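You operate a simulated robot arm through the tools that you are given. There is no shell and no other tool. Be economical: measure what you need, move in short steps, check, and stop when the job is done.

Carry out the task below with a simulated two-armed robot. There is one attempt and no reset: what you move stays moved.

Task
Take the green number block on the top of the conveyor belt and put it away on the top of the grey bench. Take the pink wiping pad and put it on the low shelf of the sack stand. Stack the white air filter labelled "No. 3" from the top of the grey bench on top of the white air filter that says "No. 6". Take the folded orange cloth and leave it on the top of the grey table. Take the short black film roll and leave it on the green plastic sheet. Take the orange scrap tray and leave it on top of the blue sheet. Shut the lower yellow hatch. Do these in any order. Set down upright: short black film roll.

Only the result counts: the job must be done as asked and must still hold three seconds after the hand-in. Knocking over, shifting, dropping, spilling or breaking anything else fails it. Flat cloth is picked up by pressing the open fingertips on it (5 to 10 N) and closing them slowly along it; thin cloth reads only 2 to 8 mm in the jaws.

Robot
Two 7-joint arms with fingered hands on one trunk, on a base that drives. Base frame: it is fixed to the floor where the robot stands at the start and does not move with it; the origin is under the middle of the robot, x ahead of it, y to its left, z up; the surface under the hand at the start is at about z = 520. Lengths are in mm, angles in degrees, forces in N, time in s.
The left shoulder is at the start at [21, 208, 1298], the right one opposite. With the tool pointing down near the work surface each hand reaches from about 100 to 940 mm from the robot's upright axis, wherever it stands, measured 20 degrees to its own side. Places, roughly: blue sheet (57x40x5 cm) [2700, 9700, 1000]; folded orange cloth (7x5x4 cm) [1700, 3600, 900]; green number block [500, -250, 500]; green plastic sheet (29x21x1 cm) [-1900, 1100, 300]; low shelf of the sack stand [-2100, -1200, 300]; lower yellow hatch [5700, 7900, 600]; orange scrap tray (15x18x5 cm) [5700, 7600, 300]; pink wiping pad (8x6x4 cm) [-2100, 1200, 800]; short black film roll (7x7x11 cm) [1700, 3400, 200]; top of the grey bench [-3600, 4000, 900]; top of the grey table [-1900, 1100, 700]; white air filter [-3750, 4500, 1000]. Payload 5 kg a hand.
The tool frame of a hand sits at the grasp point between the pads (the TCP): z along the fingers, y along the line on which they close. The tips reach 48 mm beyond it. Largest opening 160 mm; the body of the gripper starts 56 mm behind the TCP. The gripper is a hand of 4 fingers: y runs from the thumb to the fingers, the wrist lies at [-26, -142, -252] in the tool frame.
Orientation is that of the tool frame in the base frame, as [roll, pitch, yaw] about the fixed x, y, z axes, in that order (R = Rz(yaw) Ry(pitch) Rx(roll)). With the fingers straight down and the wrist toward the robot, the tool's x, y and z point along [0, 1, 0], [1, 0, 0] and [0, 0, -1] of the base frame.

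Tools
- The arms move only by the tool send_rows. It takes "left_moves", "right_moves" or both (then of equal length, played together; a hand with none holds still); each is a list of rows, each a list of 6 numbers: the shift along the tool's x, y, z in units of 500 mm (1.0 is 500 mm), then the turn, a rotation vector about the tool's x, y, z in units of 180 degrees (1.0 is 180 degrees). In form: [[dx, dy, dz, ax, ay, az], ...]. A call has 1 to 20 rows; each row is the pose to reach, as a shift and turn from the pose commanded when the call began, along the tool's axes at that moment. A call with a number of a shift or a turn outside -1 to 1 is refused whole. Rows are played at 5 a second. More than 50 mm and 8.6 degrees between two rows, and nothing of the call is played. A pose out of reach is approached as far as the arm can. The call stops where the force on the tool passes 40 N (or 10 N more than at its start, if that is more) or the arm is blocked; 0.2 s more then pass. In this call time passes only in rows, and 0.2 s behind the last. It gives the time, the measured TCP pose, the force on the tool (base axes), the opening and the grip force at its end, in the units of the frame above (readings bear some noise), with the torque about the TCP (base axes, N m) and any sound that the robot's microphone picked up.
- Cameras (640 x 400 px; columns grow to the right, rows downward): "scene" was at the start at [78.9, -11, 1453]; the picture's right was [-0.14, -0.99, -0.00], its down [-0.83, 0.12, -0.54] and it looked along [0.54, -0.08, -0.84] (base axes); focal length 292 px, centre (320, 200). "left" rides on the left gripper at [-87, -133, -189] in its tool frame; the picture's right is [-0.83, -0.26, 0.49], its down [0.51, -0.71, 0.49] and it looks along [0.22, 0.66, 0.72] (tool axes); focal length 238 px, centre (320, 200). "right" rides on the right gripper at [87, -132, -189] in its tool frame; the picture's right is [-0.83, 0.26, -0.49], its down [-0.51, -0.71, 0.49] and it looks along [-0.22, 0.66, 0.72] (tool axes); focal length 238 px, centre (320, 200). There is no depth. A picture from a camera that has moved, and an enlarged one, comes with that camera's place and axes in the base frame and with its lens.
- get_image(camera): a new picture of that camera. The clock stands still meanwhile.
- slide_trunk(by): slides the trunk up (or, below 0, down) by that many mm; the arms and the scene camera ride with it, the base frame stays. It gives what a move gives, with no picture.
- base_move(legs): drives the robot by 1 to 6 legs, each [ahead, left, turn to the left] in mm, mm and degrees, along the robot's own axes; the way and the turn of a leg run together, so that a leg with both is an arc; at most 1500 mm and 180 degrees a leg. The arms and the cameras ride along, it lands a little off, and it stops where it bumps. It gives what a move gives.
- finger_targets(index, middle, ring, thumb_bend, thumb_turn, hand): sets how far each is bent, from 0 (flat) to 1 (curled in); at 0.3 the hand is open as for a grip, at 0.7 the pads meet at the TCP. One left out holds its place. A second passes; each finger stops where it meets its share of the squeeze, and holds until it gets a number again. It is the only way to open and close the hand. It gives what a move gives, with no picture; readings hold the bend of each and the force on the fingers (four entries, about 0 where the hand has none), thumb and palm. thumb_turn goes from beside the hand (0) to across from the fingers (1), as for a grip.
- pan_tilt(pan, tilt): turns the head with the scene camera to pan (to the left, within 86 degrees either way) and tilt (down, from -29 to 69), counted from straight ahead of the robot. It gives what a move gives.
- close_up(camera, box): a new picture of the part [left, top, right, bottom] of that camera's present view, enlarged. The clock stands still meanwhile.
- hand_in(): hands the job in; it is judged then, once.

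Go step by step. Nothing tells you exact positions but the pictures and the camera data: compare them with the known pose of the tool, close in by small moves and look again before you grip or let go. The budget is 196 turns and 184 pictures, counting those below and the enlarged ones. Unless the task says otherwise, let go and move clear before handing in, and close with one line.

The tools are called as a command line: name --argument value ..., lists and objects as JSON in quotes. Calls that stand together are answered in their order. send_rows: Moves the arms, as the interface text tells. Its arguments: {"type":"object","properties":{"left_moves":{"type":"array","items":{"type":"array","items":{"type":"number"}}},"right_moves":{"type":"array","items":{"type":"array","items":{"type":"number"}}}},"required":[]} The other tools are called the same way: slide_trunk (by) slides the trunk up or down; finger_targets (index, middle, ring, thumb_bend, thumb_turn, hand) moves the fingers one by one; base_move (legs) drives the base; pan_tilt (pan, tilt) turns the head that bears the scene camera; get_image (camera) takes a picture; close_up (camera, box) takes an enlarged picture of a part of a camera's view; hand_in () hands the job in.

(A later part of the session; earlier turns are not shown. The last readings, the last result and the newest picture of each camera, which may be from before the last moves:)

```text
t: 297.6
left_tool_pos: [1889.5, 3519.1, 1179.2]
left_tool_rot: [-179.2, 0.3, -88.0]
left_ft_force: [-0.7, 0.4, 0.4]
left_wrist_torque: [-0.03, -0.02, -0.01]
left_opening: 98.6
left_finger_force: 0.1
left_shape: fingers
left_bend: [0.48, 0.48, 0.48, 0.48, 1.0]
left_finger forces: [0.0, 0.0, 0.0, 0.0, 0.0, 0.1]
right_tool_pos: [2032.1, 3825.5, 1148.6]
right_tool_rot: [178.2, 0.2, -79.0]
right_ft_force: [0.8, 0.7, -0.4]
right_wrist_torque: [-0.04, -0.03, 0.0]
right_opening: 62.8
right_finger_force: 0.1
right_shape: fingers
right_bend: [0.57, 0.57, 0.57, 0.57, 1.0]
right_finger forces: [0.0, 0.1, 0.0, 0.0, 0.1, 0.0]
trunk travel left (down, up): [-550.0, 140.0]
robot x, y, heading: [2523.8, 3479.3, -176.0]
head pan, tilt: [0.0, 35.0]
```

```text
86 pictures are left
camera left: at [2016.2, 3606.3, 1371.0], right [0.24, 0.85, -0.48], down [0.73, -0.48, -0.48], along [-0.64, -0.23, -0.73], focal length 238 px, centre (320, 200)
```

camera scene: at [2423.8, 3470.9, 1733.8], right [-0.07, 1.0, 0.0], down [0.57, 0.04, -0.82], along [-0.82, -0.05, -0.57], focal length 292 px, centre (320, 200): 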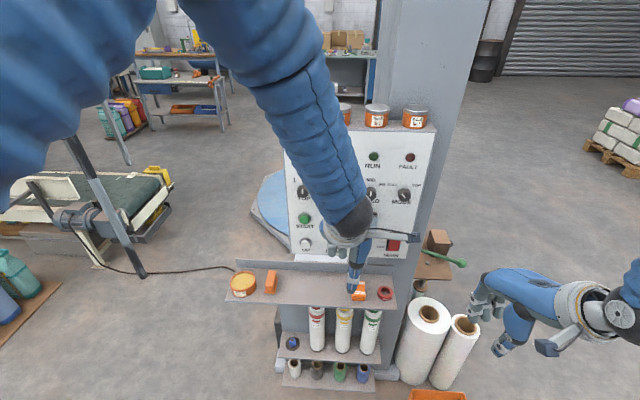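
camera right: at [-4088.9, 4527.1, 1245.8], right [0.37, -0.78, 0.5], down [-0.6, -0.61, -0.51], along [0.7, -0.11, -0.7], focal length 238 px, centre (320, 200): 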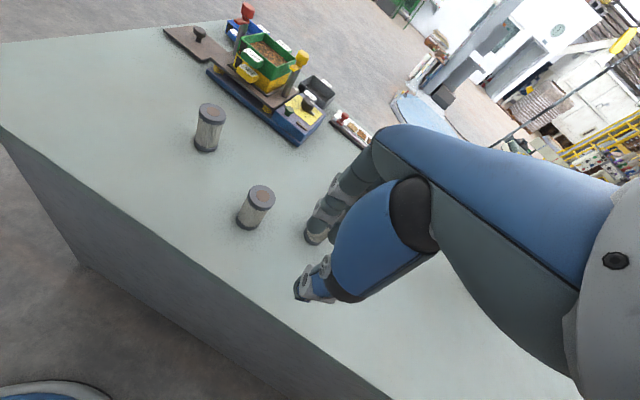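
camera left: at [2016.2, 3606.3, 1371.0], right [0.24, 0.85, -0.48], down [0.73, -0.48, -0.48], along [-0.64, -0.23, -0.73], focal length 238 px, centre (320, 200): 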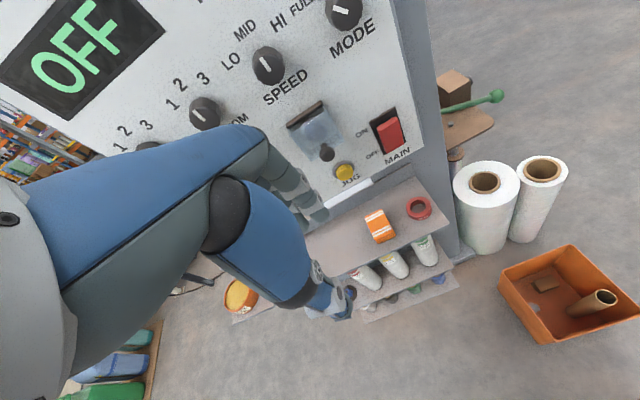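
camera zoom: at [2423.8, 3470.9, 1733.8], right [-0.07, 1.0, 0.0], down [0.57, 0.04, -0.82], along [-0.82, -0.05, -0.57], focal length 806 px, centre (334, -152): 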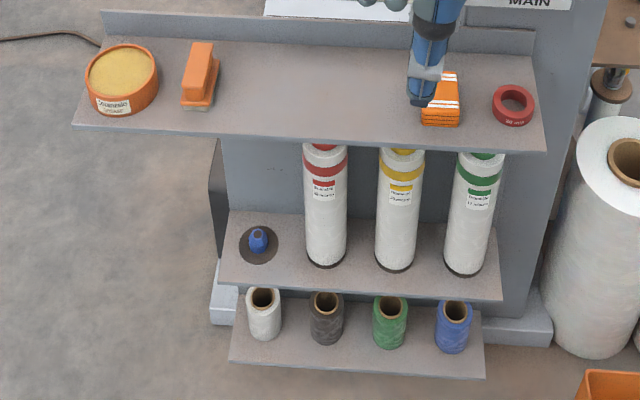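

The striped folded cloth lies on the top shelf at about [1731, 3570, 855], and the short black roll is the second one on the bottom tray near [1715, 3418]. I'll move the left hand aside and turn the right hand sideways so it can grip the cloth along y.

send_rows --left_moves '[[0, -0.05, 0, 0, 0, 0], [0, -0.1, 0, 0, 0, 0], [0.04, -0.15, 0, 0, 0, 0], [0.1, -0.2, 0, 0, 0, 0], [0.16, -0.25, 0, 0, 0, 0], [0.22, -0.28, 0, 0, 0, 0], [0.28, -0.3, 0, 0, 0, 0], [0.34, -0.3, 0, 0, 0, 0], [0.4, -0.3, 0, 0, 0, 0], [0.42, -0.3, 0, 0, 0, 0]]' --right_moves '[[0.02, 0.0, 0, 0, 0, -0.0439], [0.06, 0.05, 0.02, 0, 0, -0.0878], [0.1, 0.11, 0.04, 0, 0, -0.1317], [0.14, 0.17, 0.06, 0, 0, -0.1756], [0.18, 0.23, 0.09, 0, 0, -0.2195], [0.22, 0.29, 0.12, 0, 0, -0.2634], [0.27, 0.36, 0.15, 0, 0, -0.3073], [0.31, 0.42, 0.18, 0, 0, -0.3512], [0.35, 0.48, 0.2, 0, 0, -0.3951], [0.38, 0.53, 0.22, 0, 0, -0.439]]'

send_rows --right_moves '[[0, 0, 0, 0, -0.04, 0], [0, 0, 0, 0, -0.08, 0], [0, 0, 0, 0, -0.12, 0], [0, 0, 0, 0, -0.167, 0]]'

get_image --camera "right"

get_image --camera "scene"

```text
t: 299.7
left_tool_pos: [2046.7, 3320.8, 1179.6]
left_tool_rot: [-179.3, 0.5, -88.2]
left_ft_force: [-0.3, 0.7, 0.1]
left_wrist_torque: [0.02, -0.05, 0.01]
left_opening: 98.7
left_finger_force: 0.0
left_shape: fingers
left_bend: [0.48, 0.48, 0.48, 0.48, 1.0]
left_finger forces: [0.1, 0.1, 0.1, 0.0, 0.0, 0.0]
right_tool_pos: [1832.3, 3604.4, 1049.8]
right_tool_rot: [179.8, 0.9, -5.4]
right_ft_force: [13.9, -3.0, 2.5]
right_wrist_torque: [0.29, 1.58, 0.7]
right_opening: 62.9
right_finger_force: 6.5
right_shape: fingers
right_bend: [0.57, 0.57, 0.57, 0.57, 1.0]
right_finger forces: [0.0, 0.0, 2.1, 0.0, 0.0, 12.0]
trunk travel left (down, up): [-550.0, 140.0]
robot x, y, heading: [2523.0, 3477.3, -176.3]
head pan, tilt: [0.0, 35.0]
stopped in row 10 (right hand): the force on the tool passed its limit at 72 N (the readings are from after the stop); the commanded pose is now the measured one
```

```text
t: 300.7
left_tool_pos: [2046.9, 3320.1, 1179.1]
left_tool_rot: [-179.2, 0.4, -88.3]
left_ft_force: [0.1, 0.1, 0.0]
left_wrist_torque: [0.05, 0.0, -0.01]
left_opening: 98.8
left_finger_force: 0.1
left_shape: fingers
left_bend: [0.48, 0.48, 0.48, 0.48, 1.0]
left_finger forces: [0.1, 0.1, 0.0, 0.0, 0.1, 0.0]
right_tool_pos: [1829.8, 3605.8, 1050.5]
right_tool_rot: [180.0, 31.3, -5.6]
right_ft_force: [-0.7, 0.0, 1.1]
right_wrist_torque: [0.1, -0.07, 0.0]
right_opening: 62.7
right_finger_force: 0.0
right_shape: fingers
right_bend: [0.57, 0.57, 0.57, 0.57, 1.0]
right_finger forces: [0.0, 0.1, 0.0, 0.0, 0.0, 0.0]
trunk travel left (down, up): [-550.0, 140.0]
robot x, y, heading: [2525.7, 3476.9, -176.5]
head pan, tilt: [0.0, 35.0]
```

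```text
85 pictures are left
camera right: at [2014.7, 3720.5, 1167.2], right [-0.48, -0.21, 0.85], down [-0.61, 0.77, -0.16], along [-0.62, -0.6, -0.5], focal length 238 px, centre (320, 200)
```

right: 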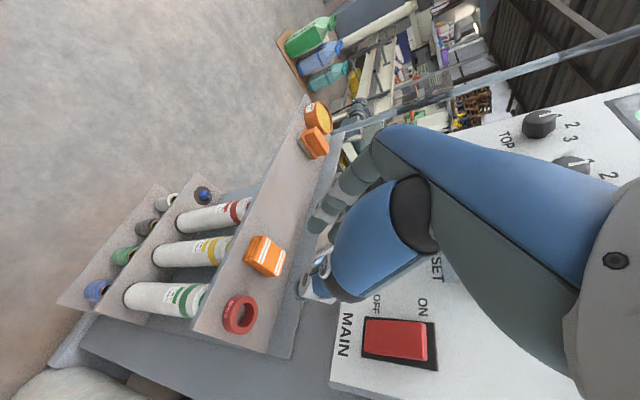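

```text
84 pictures are left
camera scene: at [2424.9, 3469.4, 1733.8], right [-0.06, 1.0, 0.0], down [0.57, 0.04, -0.82], along [-0.82, -0.05, -0.57], focal length 292 px, centre (320, 200)
```

scene: 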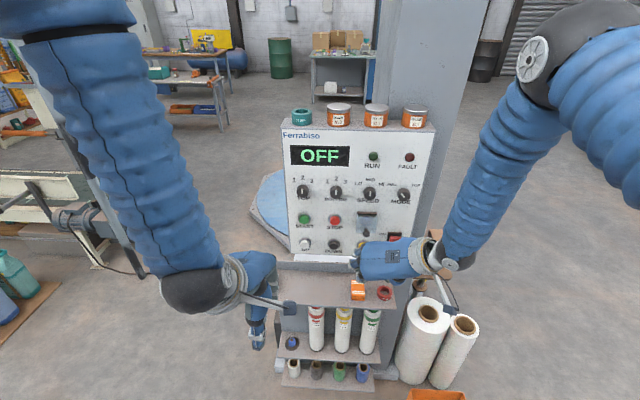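

The right hand bumped the control panel's face at x≈1746, which hangs down to z≈1030; the display still reads OFF. I'll tilt the hand to 45° and go in below the panel toward the cloth.

finger_targets --hand "right" --index 0.52 --middle 0.52 --ring 0.52 --thumb_bend 0.52

send_rows --right_moves '[[0.04, 0.01, -0.03, 0, 0, 0], [0.06, 0.03, 0.0, -0.004, -0.02, -0.007], [0.07, 0.05, 0.06, -0.008, -0.04, -0.014], [0.07, 0.07, 0.13, -0.012, -0.06, -0.02], [0.059, 0.083, 0.198, -0.016, -0.078, -0.027]]'

get_image --camera "right"

close_up --camera "scene" --box '[300, 220, 460, 320]'

```text
t: 301.7
left_tool_pos: [2045.2, 3321.4, 1177.9]
left_tool_rot: [-179.3, 0.5, -88.2]
left_ft_force: [-0.3, -0.7, 0.3]
left_wrist_torque: [0.03, 0.04, -0.03]
left_opening: 98.9
left_finger_force: 0.1
left_shape: fingers
left_bend: [0.48, 0.48, 0.48, 0.48, 1.0]
left_finger forces: [0.1, 0.0, 0.1, 0.0, 0.0, 0.0]
right_tool_pos: [1829.8, 3606.8, 1049.2]
right_tool_rot: [179.8, 31.2, -5.7]
right_ft_force: [0.2, 0.0, 0.1]
right_wrist_torque: [0.0, 0.02, 0.02]
right_opening: 82.5
right_finger_force: 0.0
right_shape: fingers
right_bend: [0.52, 0.52, 0.52, 0.52, 1.0]
right_finger forces: [0.0, 0.0, 0.1, 0.0, 0.0, 0.0]
trunk travel left (down, up): [-550.0, 140.0]
robot x, y, heading: [2522.3, 3481.8, -176.5]
head pan, tilt: [0.0, 35.0]
```

```text
t: 302.9
left_tool_pos: [2043.4, 3320.8, 1179.1]
left_tool_rot: [-179.1, 0.5, -88.2]
left_ft_force: [-0.6, 0.5, -0.2]
left_wrist_torque: [-0.05, -0.1, 0.0]
left_opening: 99.0
left_finger_force: 0.1
left_shape: fingers
left_bend: [0.48, 0.48, 0.48, 0.48, 1.0]
left_finger forces: [0.1, 0.0, 0.0, 0.0, 0.0, 0.0]
right_tool_pos: [1801.4, 3568.5, 950.2]
right_tool_rot: [-178.9, 45.1, 0.7]
right_ft_force: [-0.1, -0.2, -0.4]
right_wrist_torque: [-0.02, -0.14, 0.04]
right_opening: 82.4
right_finger_force: 0.0
right_shape: fingers
right_bend: [0.52, 0.52, 0.52, 0.52, 1.0]
right_finger forces: [0.1, 0.0, 0.0, 0.1, 0.0, 0.1]
trunk travel left (down, up): [-550.0, 140.0]
robot x, y, heading: [2522.6, 3474.3, -176.2]
head pan, tilt: [0.0, 35.0]
```

```text
83 pictures are left
camera right: at [1997.0, 3698.2, 1021.9], right [-0.24, -0.27, 0.93], down [-0.7, 0.71, 0.02], along [-0.67, -0.65, -0.36], focal length 238 px, centre (320, 200)
```

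right: 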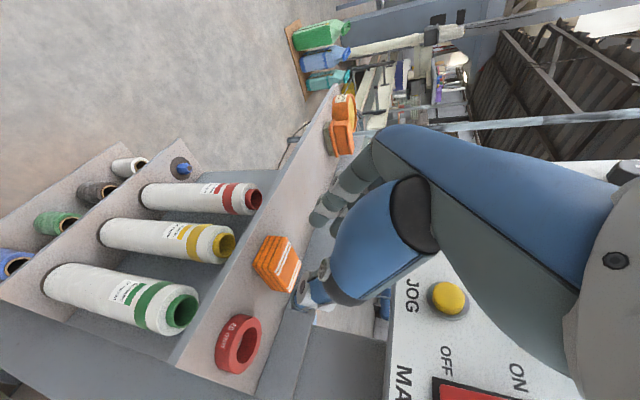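

```text
4.00 times, centred on (380, 270) of scene
camera zoom: at [2422.2, 3471.4, 1733.6], right [-0.06, 1.0, 0.0], down [0.57, 0.04, -0.82], along [-0.82, -0.05, -0.57], focal length 1168 px, centre (80, -80)
```

zoom: 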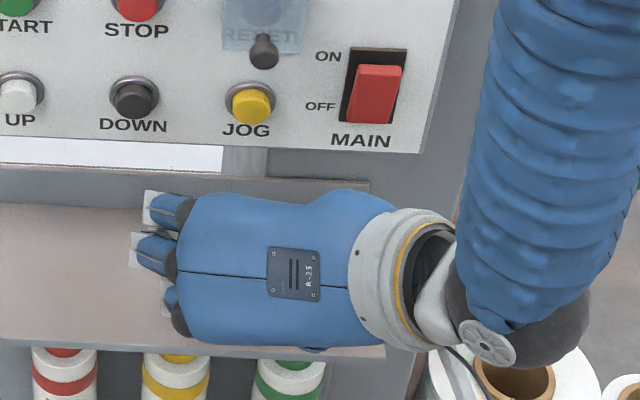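

The hand fits below the panel and lines up with the cloth. I'll go most of the way in and check.

send_rows --right_moves '[[0.012, 0.006, 0.05, 0, 0, 0], [0.024, 0.01, 0.1, 0, 0, 0], [0.036, 0.01, 0.145, 0, 0, 0]]'

close_up --camera "right" --box '[180, 160, 420, 340]'

```text
t: 303.7
left_tool_pos: [2047.9, 3321.1, 1180.6]
left_tool_rot: [-179.2, 0.5, -88.2]
left_ft_force: [0.0, -0.7, 0.6]
left_wrist_torque: [-0.01, 0.07, 0.02]
left_opening: 98.8
left_finger_force: 0.0
left_shape: fingers
left_bend: [0.48, 0.48, 0.48, 0.48, 1.0]
left_finger forces: [0.1, 0.0, 0.0, 0.1, 0.0, 0.0]
right_tool_pos: [1761.1, 3563.1, 889.4]
right_tool_rot: [-179.3, 45.6, 0.5]
right_ft_force: [0.6, 0.4, 15.2]
right_wrist_torque: [-0.82, 0.39, 0.03]
right_opening: 82.3
right_finger_force: 7.6
right_shape: fingers
right_bend: [0.52, 0.52, 0.52, 0.52, 1.0]
right_finger forces: [14.7, 0.1, 0.0, 0.1, 0.0, 0.1]
trunk travel left (down, up): [-550.0, 140.0]
robot x, y, heading: [2522.2, 3482.6, -176.3]
head pan, tilt: [0.0, 35.0]
```

```text
2.22 times, centred on (300, 250) of right
camera zoom: at [1957.1, 3693.9, 960.6], right [-0.24, -0.27, 0.93], down [-0.7, 0.71, 0.02], along [-0.67, -0.65, -0.36], focal length 530 px, centre (364, 89)
```

zoom: 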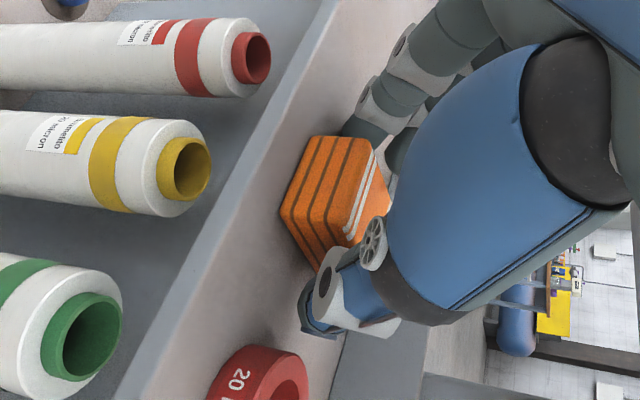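

The index tip already rests on the shelf and the cloth is between fingers and thumb. I'll close slowly.

finger_targets --hand "right" --index 0.68 --middle 0.68 --ring 0.68 --thumb_bend 0.68

close_up --camera "right" --box '[180, 160, 420, 340]'

```text
t: 304.7
left_tool_pos: [2046.6, 3319.8, 1180.5]
left_tool_rot: [-179.3, 0.5, -88.4]
left_ft_force: [0.7, -0.3, 0.2]
left_wrist_torque: [0.0, 0.03, 0.02]
left_opening: 98.8
left_finger_force: 0.0
left_shape: fingers
left_bend: [0.48, 0.48, 0.48, 0.48, 1.0]
left_finger forces: [0.0, 0.1, 0.0, 0.0, 0.1, 0.0]
right_tool_pos: [1761.8, 3560.6, 889.3]
right_tool_rot: [-179.3, 45.5, 0.6]
right_ft_force: [-4.2, -10.8, 27.6]
right_wrist_torque: [-1.45, 1.03, 0.19]
right_opening: 55.5
right_finger_force: 25.1
right_shape: fingers
right_bend: [0.57, 0.6, 0.68, 0.62, 1.0]
right_finger forces: [26.9, 11.5, 0.0, 0.0, 12.3, 0.1]
trunk travel left (down, up): [-550.0, 140.0]
robot x, y, heading: [2522.9, 3478.7, -176.3]
head pan, tilt: [0.0, 35.0]
```

```text
2.22 times, centred on (300, 250) of right
camera zoom: at [1957.3, 3692.7, 960.1], right [-0.24, -0.27, 0.93], down [-0.71, 0.71, 0.02], along [-0.67, -0.65, -0.36], focal length 530 px, centre (364, 89)
```

zoom: 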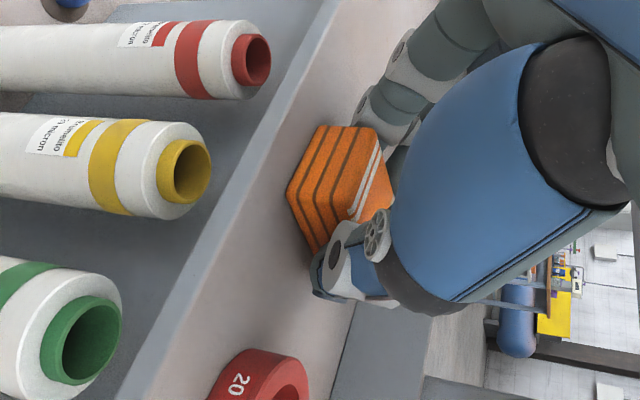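

It is held. I'll lift slightly, then back out the way the hand came in.

send_rows --right_moves '[[-0.012, 0, -0.012, 0, 0, 0], [-0.025, 0, -0.03, 0, 0, 0], [-0.025, 0, -0.1, 0, 0, 0]]'

get_image --camera "right"

```text
t: 305.5
left_tool_pos: [2047.3, 3319.3, 1180.1]
left_tool_rot: [-179.2, 0.5, -88.3]
left_ft_force: [0.4, -0.7, 0.9]
left_wrist_torque: [0.05, 0.1, 0.02]
left_opening: 98.7
left_finger_force: 0.0
left_shape: fingers
left_bend: [0.48, 0.48, 0.48, 0.48, 1.0]
left_finger forces: [0.1, 0.0, 0.1, 0.1, 0.0, 0.0]
right_tool_pos: [1790.5, 3559.9, 928.2]
right_tool_rot: [-178.9, 45.1, 0.9]
right_ft_force: [2.2, -0.2, 0.5]
right_wrist_torque: [0.04, 0.07, -0.03]
right_opening: 54.8
right_finger_force: 15.3
right_shape: fingers
right_bend: [0.59, 0.61, 0.68, 0.62, 1.0]
right_finger forces: [8.1, 7.4, 0.0, 0.0, 16.0, 0.0]
trunk travel left (down, up): [-550.0, 140.0]
robot x, y, heading: [2525.7, 3478.0, -176.4]
head pan, tilt: [0.0, 35.0]
```

```text
79 pictures are left
camera right: at [1984.6, 3691.2, 1002.3], right [-0.24, -0.27, 0.93], down [-0.7, 0.71, 0.02], along [-0.67, -0.65, -0.36], focal length 238 px, centre (320, 200)
```

right: 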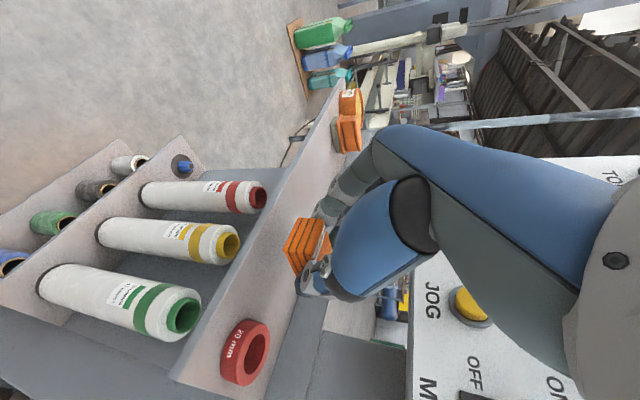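

The cloth is safely held. I'll bring it back beside the robot and turn the left hand sideways for the roll.

send_rows --right_moves '[[0.03, 0, -0.03, 0, 0, 0], [0.06, 0, -0.06, 0, 0, 0], [0.09, 0, -0.09, 0, 0, 0], [0.12, -0.01, -0.12, 0, 0, 0], [0.15, -0.04, -0.15, 0, 0, 0], [0.17, -0.08, -0.18, 0, 0, 0], [0.19, -0.12, -0.21, 0, 0, 0], [0.2, -0.17, -0.23, 0, 0, 0], [0.2, -0.22, -0.25, 0, 0, 0], [0.2, -0.27, -0.27, 0, 0, 0], [0.2, -0.3, -0.27, 0, 0, 0], [0.2, -0.3, -0.27, 0, 0, 0]]' --left_moves '[[-0.01, -0.01, 0, 0, 0, 0.0425], [-0.02, -0.02, 0, 0, 0, 0.085], [-0.03, -0.03, 0, 0, 0, 0.1275], [-0.04, -0.04, 0, 0, 0, 0.17], [-0.05, -0.05, 0, 0, 0, 0.2125], [-0.06, -0.06, 0, 0, 0, 0.255], [-0.06, -0.07, 0, 0, 0, 0.2975], [-0.06, -0.08, 0, 0, 0, 0.34], [-0.06, -0.09, 0, 0, 0, 0.3825], [-0.06, -0.1, 0, 0, 0, 0.425], [-0.06, -0.11, 0, 0, 0, 0.4675], [-0.06, -0.12, 0, 0, 0, 0.51]]'

send_rows --left_moves '[[0, 0, 0, 0, 0.042, 0], [0, 0, 0, 0, 0.084, 0], [0, 0, 0, 0, 0.126, 0], [0, 0, 0, 0, 0.168, 0], [0, 0, 0, 0, 0.21, 0], [0, 0, 0, 0, 0.252, 0], [0, 0, 0, 0, 0.294, 0], [0, 0, 0, 0, 0.333, 0]]'

slide_trunk --by -530

get_image --camera "scene"

get_image --camera "left"

```text
t: 308.1
left_tool_pos: [2103.9, 3352.2, 1178.9]
left_tool_rot: [179.5, 0.8, 179.8]
left_ft_force: [0.2, -1.0, -0.1]
left_wrist_torque: [0.02, 0.03, 0.02]
left_opening: 98.7
left_finger_force: 0.0
left_shape: fingers
left_bend: [0.48, 0.48, 0.48, 0.48, 1.0]
left_finger forces: [0.0, 0.1, 0.0, 0.0, 0.1, 0.0]
right_tool_pos: [1953.2, 3712.1, 954.6]
right_tool_rot: [-178.9, 45.2, 0.8]
right_ft_force: [0.4, -0.5, -0.8]
right_wrist_torque: [0.03, 0.0, -0.04]
right_opening: 54.7
right_finger_force: 15.5
right_shape: fingers
right_bend: [0.59, 0.61, 0.68, 0.62, 1.0]
right_finger forces: [8.0, 7.4, 0.0, 0.1, 16.0, 0.1]
trunk travel left (down, up): [-550.0, 140.0]
robot x, y, heading: [2520.1, 3480.1, -176.5]
head pan, tilt: [0.0, 35.0]
```

```text
t: 309.9
left_tool_pos: [2084.9, 3355.7, 1158.0]
left_tool_rot: [179.0, -59.2, -179.3]
left_ft_force: [-1.1, 0.3, 0.4]
left_wrist_torque: [0.0, -0.04, -0.03]
left_opening: 98.9
left_finger_force: 0.0
left_shape: fingers
left_bend: [0.48, 0.48, 0.48, 0.48, 1.0]
left_finger forces: [0.0, 0.0, 0.1, 0.0, 0.1, 0.0]
left hand out of reach, approached as far as the arm can: row 5, 6, 7, 8
right_tool_pos: [1952.2, 3711.6, 953.9]
right_tool_rot: [-179.0, 45.2, 0.7]
right_ft_force: [-0.7, -0.9, -0.7]
right_wrist_torque: [-0.02, -0.05, -0.01]
right_opening: 54.8
right_finger_force: 15.8
right_shape: fingers
right_bend: [0.59, 0.61, 0.68, 0.62, 1.0]
right_finger forces: [8.1, 7.4, 0.1, 0.0, 16.0, 0.0]
trunk travel left (down, up): [-550.0, 140.0]
robot x, y, heading: [2522.9, 3476.2, -176.6]
head pan, tilt: [0.0, 35.0]
```

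```text
refused: -530 is not a number from -400 to 400
```

```text
78 pictures are left
camera scene: at [2423.3, 3470.9, 1733.7], right [-0.06, 1.0, 0.0], down [0.57, 0.04, -0.82], along [-0.82, -0.05, -0.57], focal length 292 px, centre (320, 200)
```

scene: 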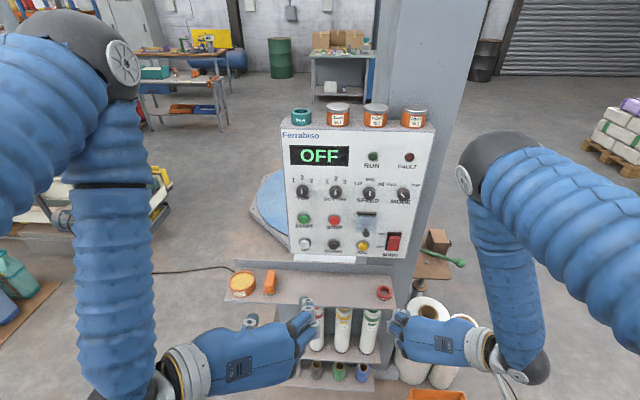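

```text
77 pictures are left
camera left: at [2290.2, 3220.2, 1179.2], right [0.01, -0.25, -0.97], down [-0.68, -0.71, 0.18], along [-0.73, 0.66, -0.18], focal length 238 px, centre (320, 200)
```

left: 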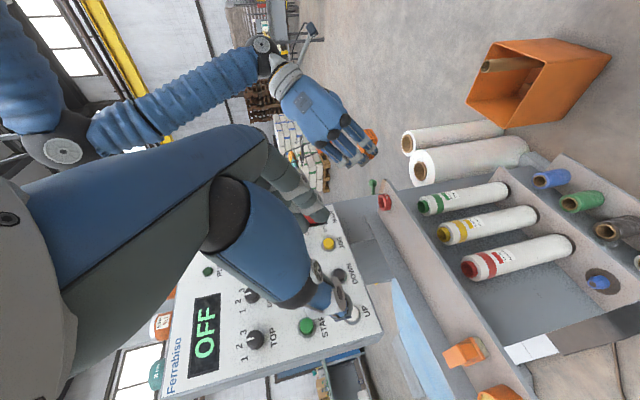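

I'll lower the trunk in two parts.

slide_trunk --by -400

slide_trunk --by -130

pan_tilt --pan 5 --tilt 50

get_image --camera "scene"

get_image --camera "left"

```text
t: 313.8
left_tool_pos: [2085.4, 3355.6, 758.2]
left_tool_rot: [179.0, -59.1, -179.3]
left_ft_force: [0.6, -1.1, 0.0]
left_wrist_torque: [0.03, 0.01, 0.01]
left_opening: 98.8
left_finger_force: 0.1
left_shape: fingers
left_bend: [0.48, 0.48, 0.48, 0.48, 1.0]
left_finger forces: [0.0, 0.1, 0.0, 0.0, 0.0, 0.0]
right_tool_pos: [1952.9, 3711.5, 555.6]
right_tool_rot: [-178.9, 45.1, 0.7]
right_ft_force: [0.4, 0.5, 0.6]
right_wrist_torque: [-0.03, 0.02, -0.01]
right_opening: 54.8
right_finger_force: 15.9
right_shape: fingers
right_bend: [0.59, 0.61, 0.68, 0.62, 1.0]
right_finger forces: [8.1, 7.4, 0.0, 0.1, 16.0, 0.0]
trunk travel left (down, up): [-150.0, 540.0]
robot x, y, heading: [2528.1, 3478.6, -176.4]
head pan, tilt: [0.0, 35.0]
```

```text
t: 315.3
left_tool_pos: [2085.9, 3355.0, 628.6]
left_tool_rot: [178.9, -59.2, -179.2]
left_ft_force: [0.3, 0.3, -0.6]
left_wrist_torque: [0.0, -0.05, -0.01]
left_opening: 98.8
left_finger_force: 0.0
left_shape: fingers
left_bend: [0.48, 0.48, 0.48, 0.48, 1.0]
left_finger forces: [0.1, 0.0, 0.0, 0.0, 0.0, 0.0]
right_tool_pos: [1952.7, 3712.7, 424.7]
right_tool_rot: [-178.9, 45.3, 0.7]
right_ft_force: [0.8, 0.6, 0.0]
right_wrist_torque: [-0.03, 0.01, -0.02]
right_opening: 54.9
right_finger_force: 15.4
right_shape: fingers
right_bend: [0.59, 0.61, 0.68, 0.62, 1.0]
right_finger forces: [8.1, 7.4, 0.0, 0.1, 16.0, 0.0]
trunk travel left (down, up): [-20.0, 670.0]
robot x, y, heading: [2523.4, 3477.7, -176.2]
head pan, tilt: [0.0, 35.0]
```

```text
t: 316.1
left_tool_pos: [2084.7, 3355.6, 627.6]
left_tool_rot: [179.0, -59.2, -179.2]
left_ft_force: [-0.4, 0.5, -0.8]
left_wrist_torque: [-0.03, 0.01, 0.0]
left_opening: 98.5
left_finger_force: 0.0
left_shape: fingers
left_bend: [0.48, 0.48, 0.48, 0.48, 1.0]
left_finger forces: [0.0, 0.0, 0.0, 0.1, 0.0, 0.1]
right_tool_pos: [1952.9, 3712.5, 425.3]
right_tool_rot: [-179.0, 45.2, 0.8]
right_ft_force: [1.1, 0.7, 0.0]
right_wrist_torque: [0.03, 0.0, 0.02]
right_opening: 54.6
right_finger_force: 16.2
right_shape: fingers
right_bend: [0.59, 0.61, 0.68, 0.62, 1.0]
right_finger forces: [8.1, 7.4, 0.0, 0.1, 16.0, 0.0]
trunk travel left (down, up): [-20.0, 670.0]
robot x, y, heading: [2520.7, 3477.1, -176.5]
head pan, tilt: [5.0, 50.0]
```

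```text
76 pictures are left
camera scene: at [2435.9, 3465.2, 1182.1], right [-0.15, 0.99, 0.0], down [0.76, 0.11, -0.64], along [-0.64, -0.1, -0.77], focal length 292 px, centre (320, 200)
```

scene: 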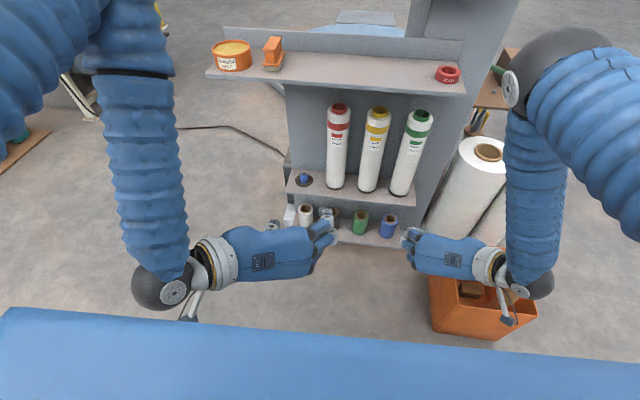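

```text
75 pictures are left
camera left: at [2291.2, 3220.6, 649.5], right [0.01, -0.25, -0.97], down [-0.68, -0.71, 0.18], along [-0.73, 0.66, -0.18], focal length 238 px, centre (320, 200)
```

left: 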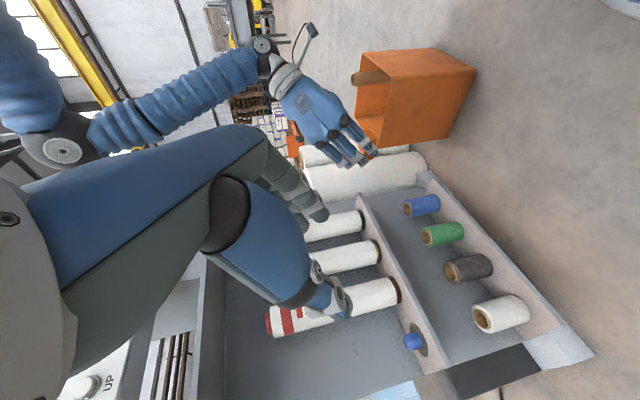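

The black roll stands at about (1722, 3406), z 135–245, with roughly 45 mm gaps to its neighbours. I'll move the base 100 mm closer and bring the left hand in front of it, pointing forward and 30° down.

base_move --legs '[[100, 0, 0]]'

send_rows --left_moves '[[-0.06, 0.012, 0.05, 0, 0, 0], [-0.12, 0.024, 0.1, 0, 0, 0], [-0.18, 0.036, 0.15, 0, 0, 0], [-0.24, 0.048, 0.2, 0, 0, 0], [-0.3, 0.06, 0.25, 0, 0, 0], [-0.36, 0.072, 0.3, 0, 0, 0], [-0.42, 0.084, 0.35, 0, 0, 0], [-0.48, 0.096, 0.4, 0, 0, 0], [-0.5, 0.1, 0.46, 0, 0, 0]]'

get_image --camera "left"

get_image --camera "scene"

```text
t: 317.3
left_tool_pos: [1984.3, 3350.7, 628.5]
left_tool_rot: [179.2, -59.1, -179.4]
left_ft_force: [-0.5, 0.3, -0.6]
left_wrist_torque: [0.01, -0.06, 0.0]
left_opening: 98.8
left_finger_force: 0.0
left_shape: fingers
left_bend: [0.48, 0.48, 0.48, 0.48, 1.0]
left_finger forces: [0.1, 0.0, 0.0, 0.0, 0.1, 0.1]
right_tool_pos: [1852.3, 3706.5, 425.1]
right_tool_rot: [-178.9, 45.2, 0.7]
right_ft_force: [0.1, 0.3, -0.9]
right_wrist_torque: [-0.01, -0.04, -0.03]
right_opening: 54.3
right_finger_force: 16.4
right_shape: fingers
right_bend: [0.59, 0.61, 0.68, 0.62, 1.0]
right_finger forces: [8.0, 7.5, 0.1, 0.1, 16.0, 0.0]
trunk travel left (down, up): [-20.0, 670.0]
robot x, y, heading: [2422.7, 3471.4, -176.8]
head pan, tilt: [5.0, 50.0]
```

```text
t: 319.3
left_tool_pos: [1914.2, 3403.9, 295.0]
left_tool_rot: [179.0, -59.1, -179.4]
left_ft_force: [0.2, -0.3, 0.3]
left_wrist_torque: [0.02, -0.01, 0.0]
left_opening: 98.8
left_finger_force: 0.0
left_shape: fingers
left_bend: [0.48, 0.48, 0.48, 0.48, 1.0]
left_finger forces: [0.1, 0.0, 0.1, 0.0, 0.0, 0.0]
right_tool_pos: [1852.6, 3706.6, 424.5]
right_tool_rot: [-179.1, 45.1, 0.5]
right_ft_force: [0.2, 0.6, -1.1]
right_wrist_torque: [0.04, -0.03, 0.02]
right_opening: 54.4
right_finger_force: 15.6
right_shape: fingers
right_bend: [0.59, 0.61, 0.68, 0.62, 1.0]
right_finger forces: [8.0, 7.4, 0.1, 0.1, 15.9, 0.0]
trunk travel left (down, up): [-20.0, 670.0]
robot x, y, heading: [2420.3, 3471.7, -176.6]
head pan, tilt: [5.0, 50.0]
```

```text
74 pictures are left
camera left: at [2118.7, 3269.8, 316.4], right [0.01, -0.25, -0.97], down [-0.68, -0.71, 0.18], along [-0.73, 0.66, -0.18], focal length 238 px, centre (320, 200)
```

left: 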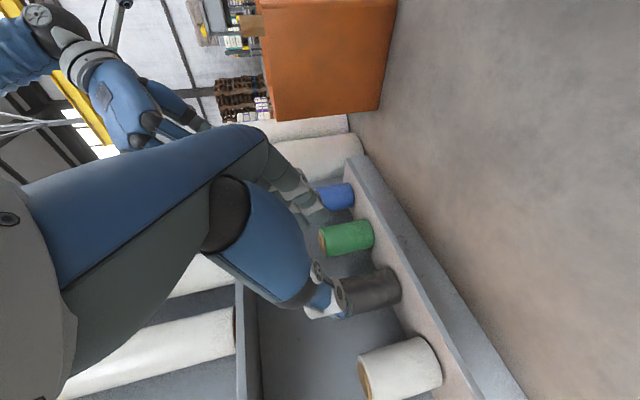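

```text
73 pictures are left
camera scene: at [2334.7, 3459.2, 1182.0], right [-0.15, 0.99, 0.0], down [0.76, 0.11, -0.64], along [-0.64, -0.09, -0.77], focal length 292 px, centre (320, 200)
```

scene: 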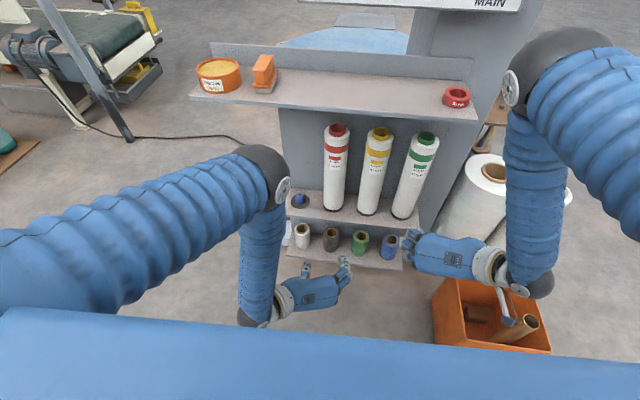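

The hand's axis points at the black roll. I'll go in most of the way and check the gaps.

send_rows --left_moves '[[0.01, 0.004, 0.08, 0, 0, 0], [0.02, 0.008, 0.15, 0, 0, 0], [0.03, 0.012, 0.22, 0, 0, 0], [0.04, 0.014, 0.28, 0, 0, 0]]'

get_image --camera "left"

close_up --camera "scene" --box '[260, 190, 420, 300]'

```text
t: 320.3
left_tool_pos: [1784.1, 3411.3, 237.1]
left_tool_rot: [179.0, -59.2, -179.3]
left_ft_force: [1.1, 0.4, -0.8]
left_wrist_torque: [0.01, 0.03, 0.0]
left_opening: 98.7
left_finger_force: 0.0
left_shape: fingers
left_bend: [0.48, 0.48, 0.48, 0.48, 1.0]
left_finger forces: [0.0, 0.0, 0.0, 0.1, 0.1, 0.0]
right_tool_pos: [1853.2, 3706.4, 424.2]
right_tool_rot: [-179.0, 45.2, 0.5]
right_ft_force: [-0.3, 0.2, -0.7]
right_wrist_torque: [0.01, 0.01, 0.01]
right_opening: 54.8
right_finger_force: 15.3
right_shape: fingers
right_bend: [0.59, 0.61, 0.68, 0.62, 1.0]
right_finger forces: [8.0, 7.4, 0.0, 0.0, 16.0, 0.0]
trunk travel left (down, up): [-20.0, 670.0]
robot x, y, heading: [2423.4, 3471.9, -176.6]
head pan, tilt: [5.0, 50.0]
```

```text
72 pictures are left
camera left: at [1989.3, 3275.5, 258.9], right [0.01, -0.25, -0.97], down [-0.68, -0.71, 0.18], along [-0.73, 0.66, -0.18], focal length 238 px, centre (320, 200)
```

left: 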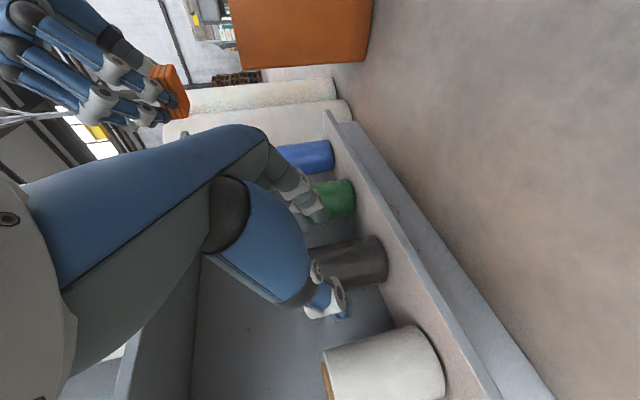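

```text
3.64 times, centred on (340, 245) of scene
camera zoom: at [2334.7, 3459.2, 1182.0], right [-0.15, 0.99, 0.0], down [0.76, 0.11, -0.64], along [-0.64, -0.09, -0.77], focal length 1062 px, centre (247, 36)
```

zoom: 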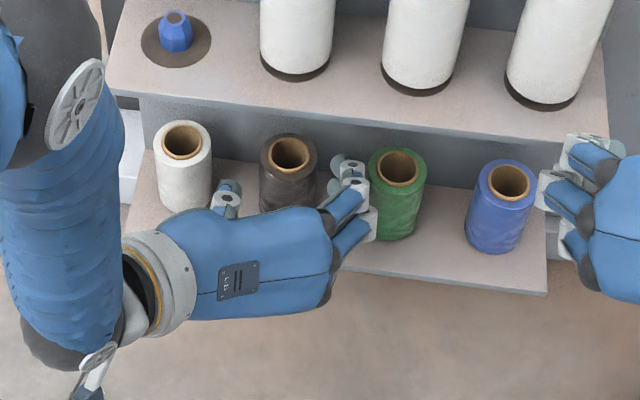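

The hand is centred on the black roll, but the fingers come near the green one. I'll close slightly first, then go the rest of the way in.

finger_targets --hand "left" --index 0.51 --middle 0.51 --ring 0.51 --thumb_bend 0.51

send_rows --left_moves '[[0.005, -0.003, 0.04, 0, 0, 0], [0.01, -0.003, 0.08, 0, 0, 0], [0.014, -0.003, 0.12, 0, 0, 0], [0.016, -0.003, 0.15, 0, 0, 0]]'

close_up --camera "scene" --box '[280, 200, 400, 290]'

close_up --camera "left" --box '[240, 150, 440, 350]'

```text
t: 321.3
left_tool_pos: [1783.8, 3410.6, 237.6]
left_tool_rot: [179.0, -59.1, -179.4]
left_ft_force: [-0.2, 0.5, 0.0]
left_wrist_torque: [0.04, -0.02, -0.02]
left_opening: 87.4
left_finger_force: 0.0
left_shape: fingers
left_bend: [0.51, 0.51, 0.51, 0.51, 1.0]
left_finger forces: [0.1, 0.1, 0.0, 0.0, 0.1, 0.1]
right_tool_pos: [1850.8, 3707.1, 424.0]
right_tool_rot: [-179.1, 45.2, 0.5]
right_ft_force: [0.6, 0.3, -0.5]
right_wrist_torque: [0.02, 0.0, 0.02]
right_opening: 55.0
right_finger_force: 15.7
right_shape: fingers
right_bend: [0.59, 0.61, 0.68, 0.62, 1.0]
right_finger forces: [8.0, 7.4, 0.0, 0.0, 16.0, 0.0]
trunk travel left (down, up): [-20.0, 670.0]
robot x, y, heading: [2424.8, 3474.1, -176.5]
head pan, tilt: [5.0, 50.0]
```

```text
t: 322.3
left_tool_pos: [1723.8, 3410.7, 207.4]
left_tool_rot: [178.9, -58.8, -179.6]
left_ft_force: [38.5, 2.2, 7.7]
left_wrist_torque: [0.34, 1.28, -2.13]
left_opening: 87.2
left_finger_force: 19.8
left_shape: fingers
left_bend: [0.51, 0.51, 0.5, 0.51, 1.0]
left_finger forces: [0.1, 0.0, 39.3, 0.1, 0.1, 0.0]
right_tool_pos: [1853.5, 3707.2, 424.8]
right_tool_rot: [-178.9, 45.3, 0.6]
right_ft_force: [-0.7, 0.1, -0.5]
right_wrist_torque: [0.01, -0.02, -0.04]
right_opening: 54.6
right_finger_force: 15.4
right_shape: fingers
right_bend: [0.59, 0.61, 0.68, 0.62, 1.0]
right_finger forces: [8.1, 7.3, 0.1, 0.1, 16.0, 0.1]
trunk travel left (down, up): [-20.0, 670.0]
robot x, y, heading: [2424.0, 3472.5, -176.3]
head pan, tilt: [5.0, 50.0]
```

```text
4.44 times, centred on (340, 245) of scene
camera zoom: at [2336.4, 3459.3, 1182.2], right [-0.15, 0.99, 0.0], down [0.76, 0.11, -0.64], along [-0.64, -0.09, -0.77], focal length 1298 px, centre (231, 0)
```

zoom: 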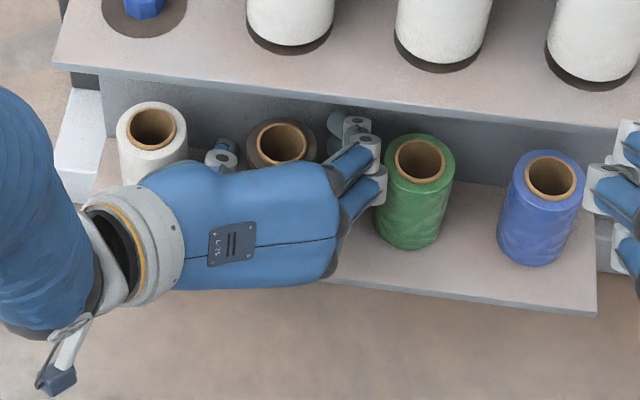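

```text
2.00 times, centred on (340, 250) of left
camera zoom: at [1929.1, 3274.5, 230.2], right [0.01, -0.25, -0.97], down [-0.69, -0.7, 0.17], along [-0.73, 0.66, -0.18], focal length 477 px, centre (280, 100)
```

zoom: 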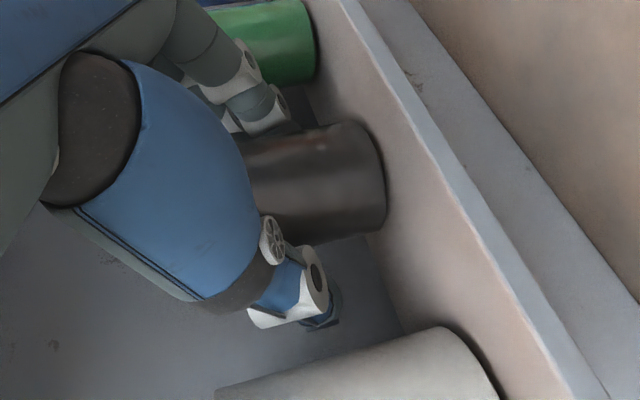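

The top finger touches the tray's back wall, so this is deep enough. I'll ease back 5 mm and close on the roll.

send_rows --left_moves '[[0, 0, -0.008, 0, 0, 0], [0, 0, -0.014, 0, 0, 0]]'

finger_targets --hand "left" --index 0.68 --middle 0.68 --ring 0.68 --thumb_bend 0.68

close_up --camera "left" --box '[240, 150, 440, 350]'

```text
t: 322.9
left_tool_pos: [1723.7, 3408.4, 211.4]
left_tool_rot: [179.1, -59.0, -179.4]
left_ft_force: [28.9, 0.1, -5.3]
left_wrist_torque: [-0.18, 0.19, -1.62]
left_opening: 87.4
left_finger_force: 14.4
left_shape: fingers
left_bend: [0.51, 0.51, 0.51, 0.51, 1.0]
left_finger forces: [0.1, 0.0, 29.3, 0.1, 0.1, 0.1]
right_tool_pos: [1852.8, 3706.2, 424.5]
right_tool_rot: [-179.1, 45.2, 0.5]
right_ft_force: [0.3, 0.5, -0.3]
right_wrist_torque: [0.0, -0.03, -0.03]
right_opening: 54.5
right_finger_force: 15.7
right_shape: fingers
right_bend: [0.59, 0.61, 0.68, 0.62, 1.0]
right_finger forces: [7.9, 7.3, 0.0, 0.0, 16.0, 0.0]
trunk travel left (down, up): [-20.0, 670.0]
robot x, y, heading: [2424.9, 3471.1, -176.3]
head pan, tilt: [5.0, 50.0]
```

```text
t: 323.9
left_tool_pos: [1724.5, 3410.0, 213.8]
left_tool_rot: [178.9, -59.2, -179.5]
left_ft_force: [31.1, 12.0, -0.6]
left_wrist_torque: [-0.16, 0.56, -2.13]
left_opening: 60.8
left_finger_force: 33.6
left_shape: fingers
left_bend: [0.57, 0.64, 0.53, 0.61, 1.0]
left_finger forces: [11.4, 7.3, 30.7, 0.0, 17.6, 0.0]
right_tool_pos: [1852.4, 3707.0, 425.4]
right_tool_rot: [-179.1, 45.2, 0.6]
right_ft_force: [0.2, 0.3, -0.6]
right_wrist_torque: [0.01, -0.04, 0.01]
right_opening: 54.7
right_finger_force: 15.7
right_shape: fingers
right_bend: [0.59, 0.61, 0.68, 0.62, 1.0]
right_finger forces: [8.0, 7.4, 0.0, 0.1, 16.0, 0.0]
trunk travel left (down, up): [-20.0, 670.0]
robot x, y, heading: [2423.9, 3469.0, -176.6]
head pan, tilt: [5.0, 50.0]
```

```text
2.00 times, centred on (340, 250) of left
camera zoom: at [1929.0, 3274.4, 235.4], right [0.01, -0.25, -0.97], down [-0.69, -0.71, 0.18], along [-0.73, 0.66, -0.18], focal length 477 px, centre (280, 100)
```

zoom: 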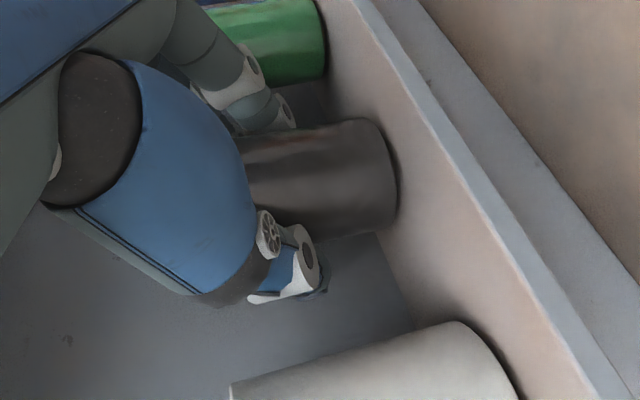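

The roll is gripped across its 60 mm diameter. I'll lift it 25 mm and draw it straight out.

send_rows --left_moves '[[0.015, 0, -0.014, 0, 0, 0], [0.04, 0, -0.035, 0, 0, 0], [0.02, 0, -0.08, 0, 0, 0], [-0.01, 0, -0.14, 0, 0, 0], [-0.05, 0, -0.21, 0, 0, 0], [-0.09, 0, -0.28, 0, 0, 0], [-0.13, 0, -0.35, 0, 0, 0]]'

get_image --camera "scene"

get_image --camera "left"

```text
t: 325.5
left_tool_pos: [1902.3, 3409.9, 247.0]
left_tool_rot: [179.0, -59.3, -179.4]
left_ft_force: [-2.0, 0.1, -0.5]
left_wrist_torque: [-0.01, -0.23, -0.05]
left_opening: 60.3
left_finger_force: 17.2
left_shape: fingers
left_bend: [0.57, 0.64, 0.59, 0.61, 1.0]
left_finger forces: [11.1, 6.6, 0.0, 0.0, 17.4, 0.0]
right_tool_pos: [1852.4, 3707.6, 423.7]
right_tool_rot: [-178.9, 45.2, 0.6]
right_ft_force: [-0.3, 0.3, 0.2]
right_wrist_torque: [0.01, -0.02, -0.04]
right_opening: 54.7
right_finger_force: 16.1
right_shape: fingers
right_bend: [0.59, 0.61, 0.68, 0.62, 1.0]
right_finger forces: [8.0, 7.4, 0.0, 0.0, 16.0, 0.1]
trunk travel left (down, up): [-20.0, 670.0]
robot x, y, heading: [2421.9, 3470.2, -176.5]
head pan, tilt: [5.0, 50.0]
```

```text
67 pictures are left
camera scene: at [2334.6, 3459.1, 1182.0], right [-0.15, 0.99, 0.0], down [0.76, 0.11, -0.64], along [-0.64, -0.09, -0.77], focal length 292 px, centre (320, 200)
```

scene: 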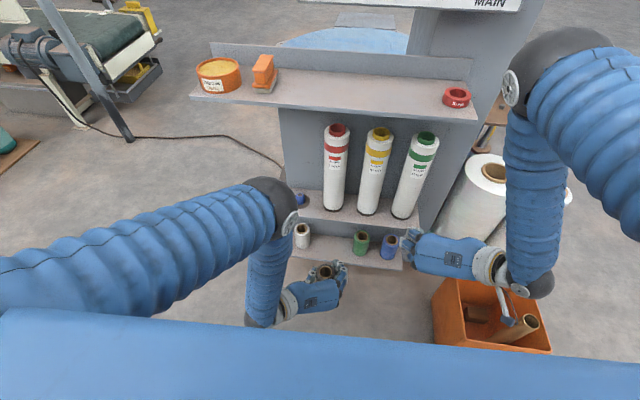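

```text
66 pictures are left
camera left: at [2108.3, 3274.5, 268.7], right [0.01, -0.25, -0.97], down [-0.68, -0.71, 0.18], along [-0.73, 0.66, -0.18], focal length 238 px, centre (320, 200)
```

left: 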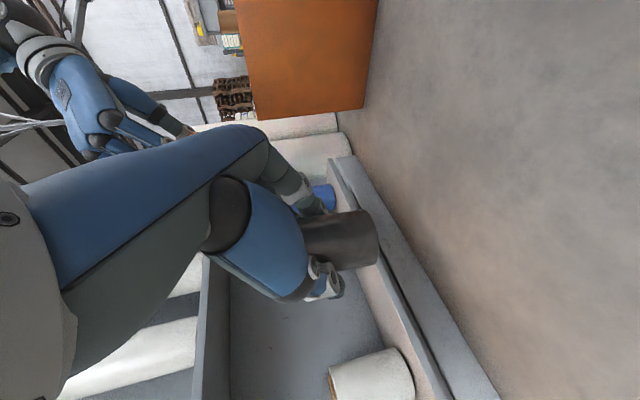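

Cloth and roll are both held. I'll raise the trunk and drive by the known northern way back toward the grey table.

slide_trunk --by 400

slide_trunk --by 250

base_move --legs '[[-250, 0, -3.5], [0, 0, -90], [1250, 0, 0], [0, 0, 90], [1500, 0, 0], [1500, 0, 0]]'

base_move --legs '[[1450, 0, 0], [0, 0, 5]]'

```text
t: 329.1
left_tool_pos: [1904.0, 3410.5, 643.9]
left_tool_rot: [179.0, -59.2, -179.3]
left_ft_force: [0.3, 0.0, -1.6]
left_wrist_torque: [0.01, 0.07, 0.01]
left_opening: 60.5
left_finger_force: 17.3
left_shape: fingers
left_bend: [0.57, 0.64, 0.59, 0.61, 1.0]
left_finger forces: [11.1, 6.5, 0.0, 0.1, 17.2, 0.0]
right_tool_pos: [1861.0, 3708.5, 815.0]
right_tool_rot: [-178.7, 44.2, 0.8]
right_ft_force: [8.5, -0.5, -7.3]
right_wrist_torque: [0.15, -0.34, 0.19]
right_opening: 54.6
right_finger_force: 20.5
right_shape: fingers
right_bend: [0.59, 0.61, 0.68, 0.62, 1.0]
right_finger forces: [8.0, 7.4, 9.7, 0.1, 16.0, 0.0]
trunk travel left (down, up): [-416.0, 274.0]
robot x, y, heading: [2424.8, 3472.6, -176.2]
head pan, tilt: [5.0, 50.0]
stopped: the force on the tool passed its limit at 44 N (the readings are from after the stop); the commanded pose is now the measured one
```

```text
t: 331.6
left_tool_pos: [1903.3, 3409.3, 892.2]
left_tool_rot: [179.1, -59.1, -179.3]
left_ft_force: [0.5, 0.4, -2.0]
left_wrist_torque: [0.01, -0.01, -0.04]
left_opening: 60.8
left_finger_force: 17.4
left_shape: fingers
left_bend: [0.57, 0.64, 0.59, 0.61, 1.0]
left_finger forces: [11.1, 6.6, 0.0, 0.0, 17.3, 0.0]
right_tool_pos: [1857.8, 3708.7, 1064.8]
right_tool_rot: [-178.6, 44.3, 0.8]
right_ft_force: [0.8, 0.2, -1.3]
right_wrist_torque: [0.0, -0.05, 0.0]
right_opening: 51.1
right_finger_force: 9.4
right_shape: fingers
right_bend: [0.58, 0.65, 0.68, 0.63, 1.0]
right_finger forces: [9.5, 0.0, 0.0, 0.0, 9.4, 0.0]
trunk travel left (down, up): [-666.0, 24.0]
robot x, y, heading: [2420.0, 3473.3, -176.5]
head pan, tilt: [5.0, 50.0]
```

```text
t: 361.2
left_tool_pos: [-868.9, 4677.3, 894.0]
left_tool_rot: [179.2, -59.3, 178.6]
left_ft_force: [-0.2, 0.2, -2.3]
left_wrist_torque: [0.0, -0.01, -0.01]
left_opening: 60.7
left_finger_force: 17.4
left_shape: fingers
left_bend: [0.57, 0.65, 0.59, 0.61, 1.0]
left_finger forces: [11.0, 6.3, 0.1, 0.0, 16.8, 0.1]
right_tool_pos: [-903.8, 4976.6, 1065.0]
right_tool_rot: [-178.6, 44.3, -1.1]
right_ft_force: [0.3, -0.8, -0.6]
right_wrist_torque: [0.0, -0.01, -0.01]
right_opening: 51.2
right_finger_force: 9.6
right_shape: fingers
right_bend: [0.58, 0.65, 0.68, 0.63, 1.0]
right_finger forces: [9.5, 0.0, 0.1, 0.0, 9.3, 0.0]
trunk travel left (down, up): [-666.0, 24.0]
robot x, y, heading: [-346.1, 4719.3, -178.4]
head pan, tilt: [5.0, 50.0]
```

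```text
t: 368.7
left_tool_pos: [-2274.6, 4598.3, 893.2]
left_tool_rot: [179.0, -59.2, -176.5]
left_ft_force: [0.3, 0.1, -2.1]
left_wrist_torque: [0.01, -0.02, 0.0]
left_opening: 60.5
left_finger_force: 17.4
left_shape: fingers
left_bend: [0.57, 0.65, 0.59, 0.61, 1.0]
left_finger forces: [11.0, 6.4, 0.0, 0.0, 16.9, 0.0]
right_tool_pos: [-2334.8, 4895.1, 1066.3]
right_tool_rot: [-178.6, 44.3, 3.6]
right_ft_force: [0.8, 0.0, -0.3]
right_wrist_torque: [0.0, -0.03, 0.02]
right_opening: 51.1
right_finger_force: 9.4
right_shape: fingers
right_bend: [0.58, 0.65, 0.68, 0.63, 1.0]
right_finger forces: [9.6, 0.1, 0.1, 0.0, 9.5, 0.0]
trunk travel left (down, up): [-666.0, 24.0]
robot x, y, heading: [-1758.5, 4687.1, -173.8]
head pan, tilt: [5.0, 50.0]
```

The right hand brushed the shelf while the trunk rose, and its grip on the cloth is weaker now. I'll look at the cloth.

close_up --camera "right" --box '[180, 160, 420, 340]'

```text
2.22 times, centred on (300, 250) of right
camera zoom: at [-2146.4, 5035.3, 1141.8], right [-0.24, -0.29, 0.93], down [-0.74, 0.68, 0.01], along [-0.63, -0.68, -0.38], focal length 530 px, centre (364, 89)
```

zoom: 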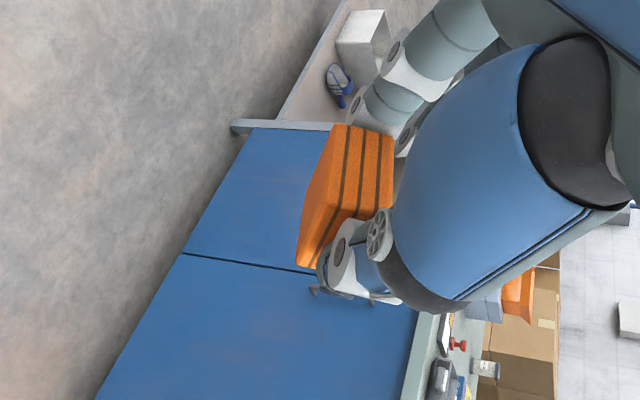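

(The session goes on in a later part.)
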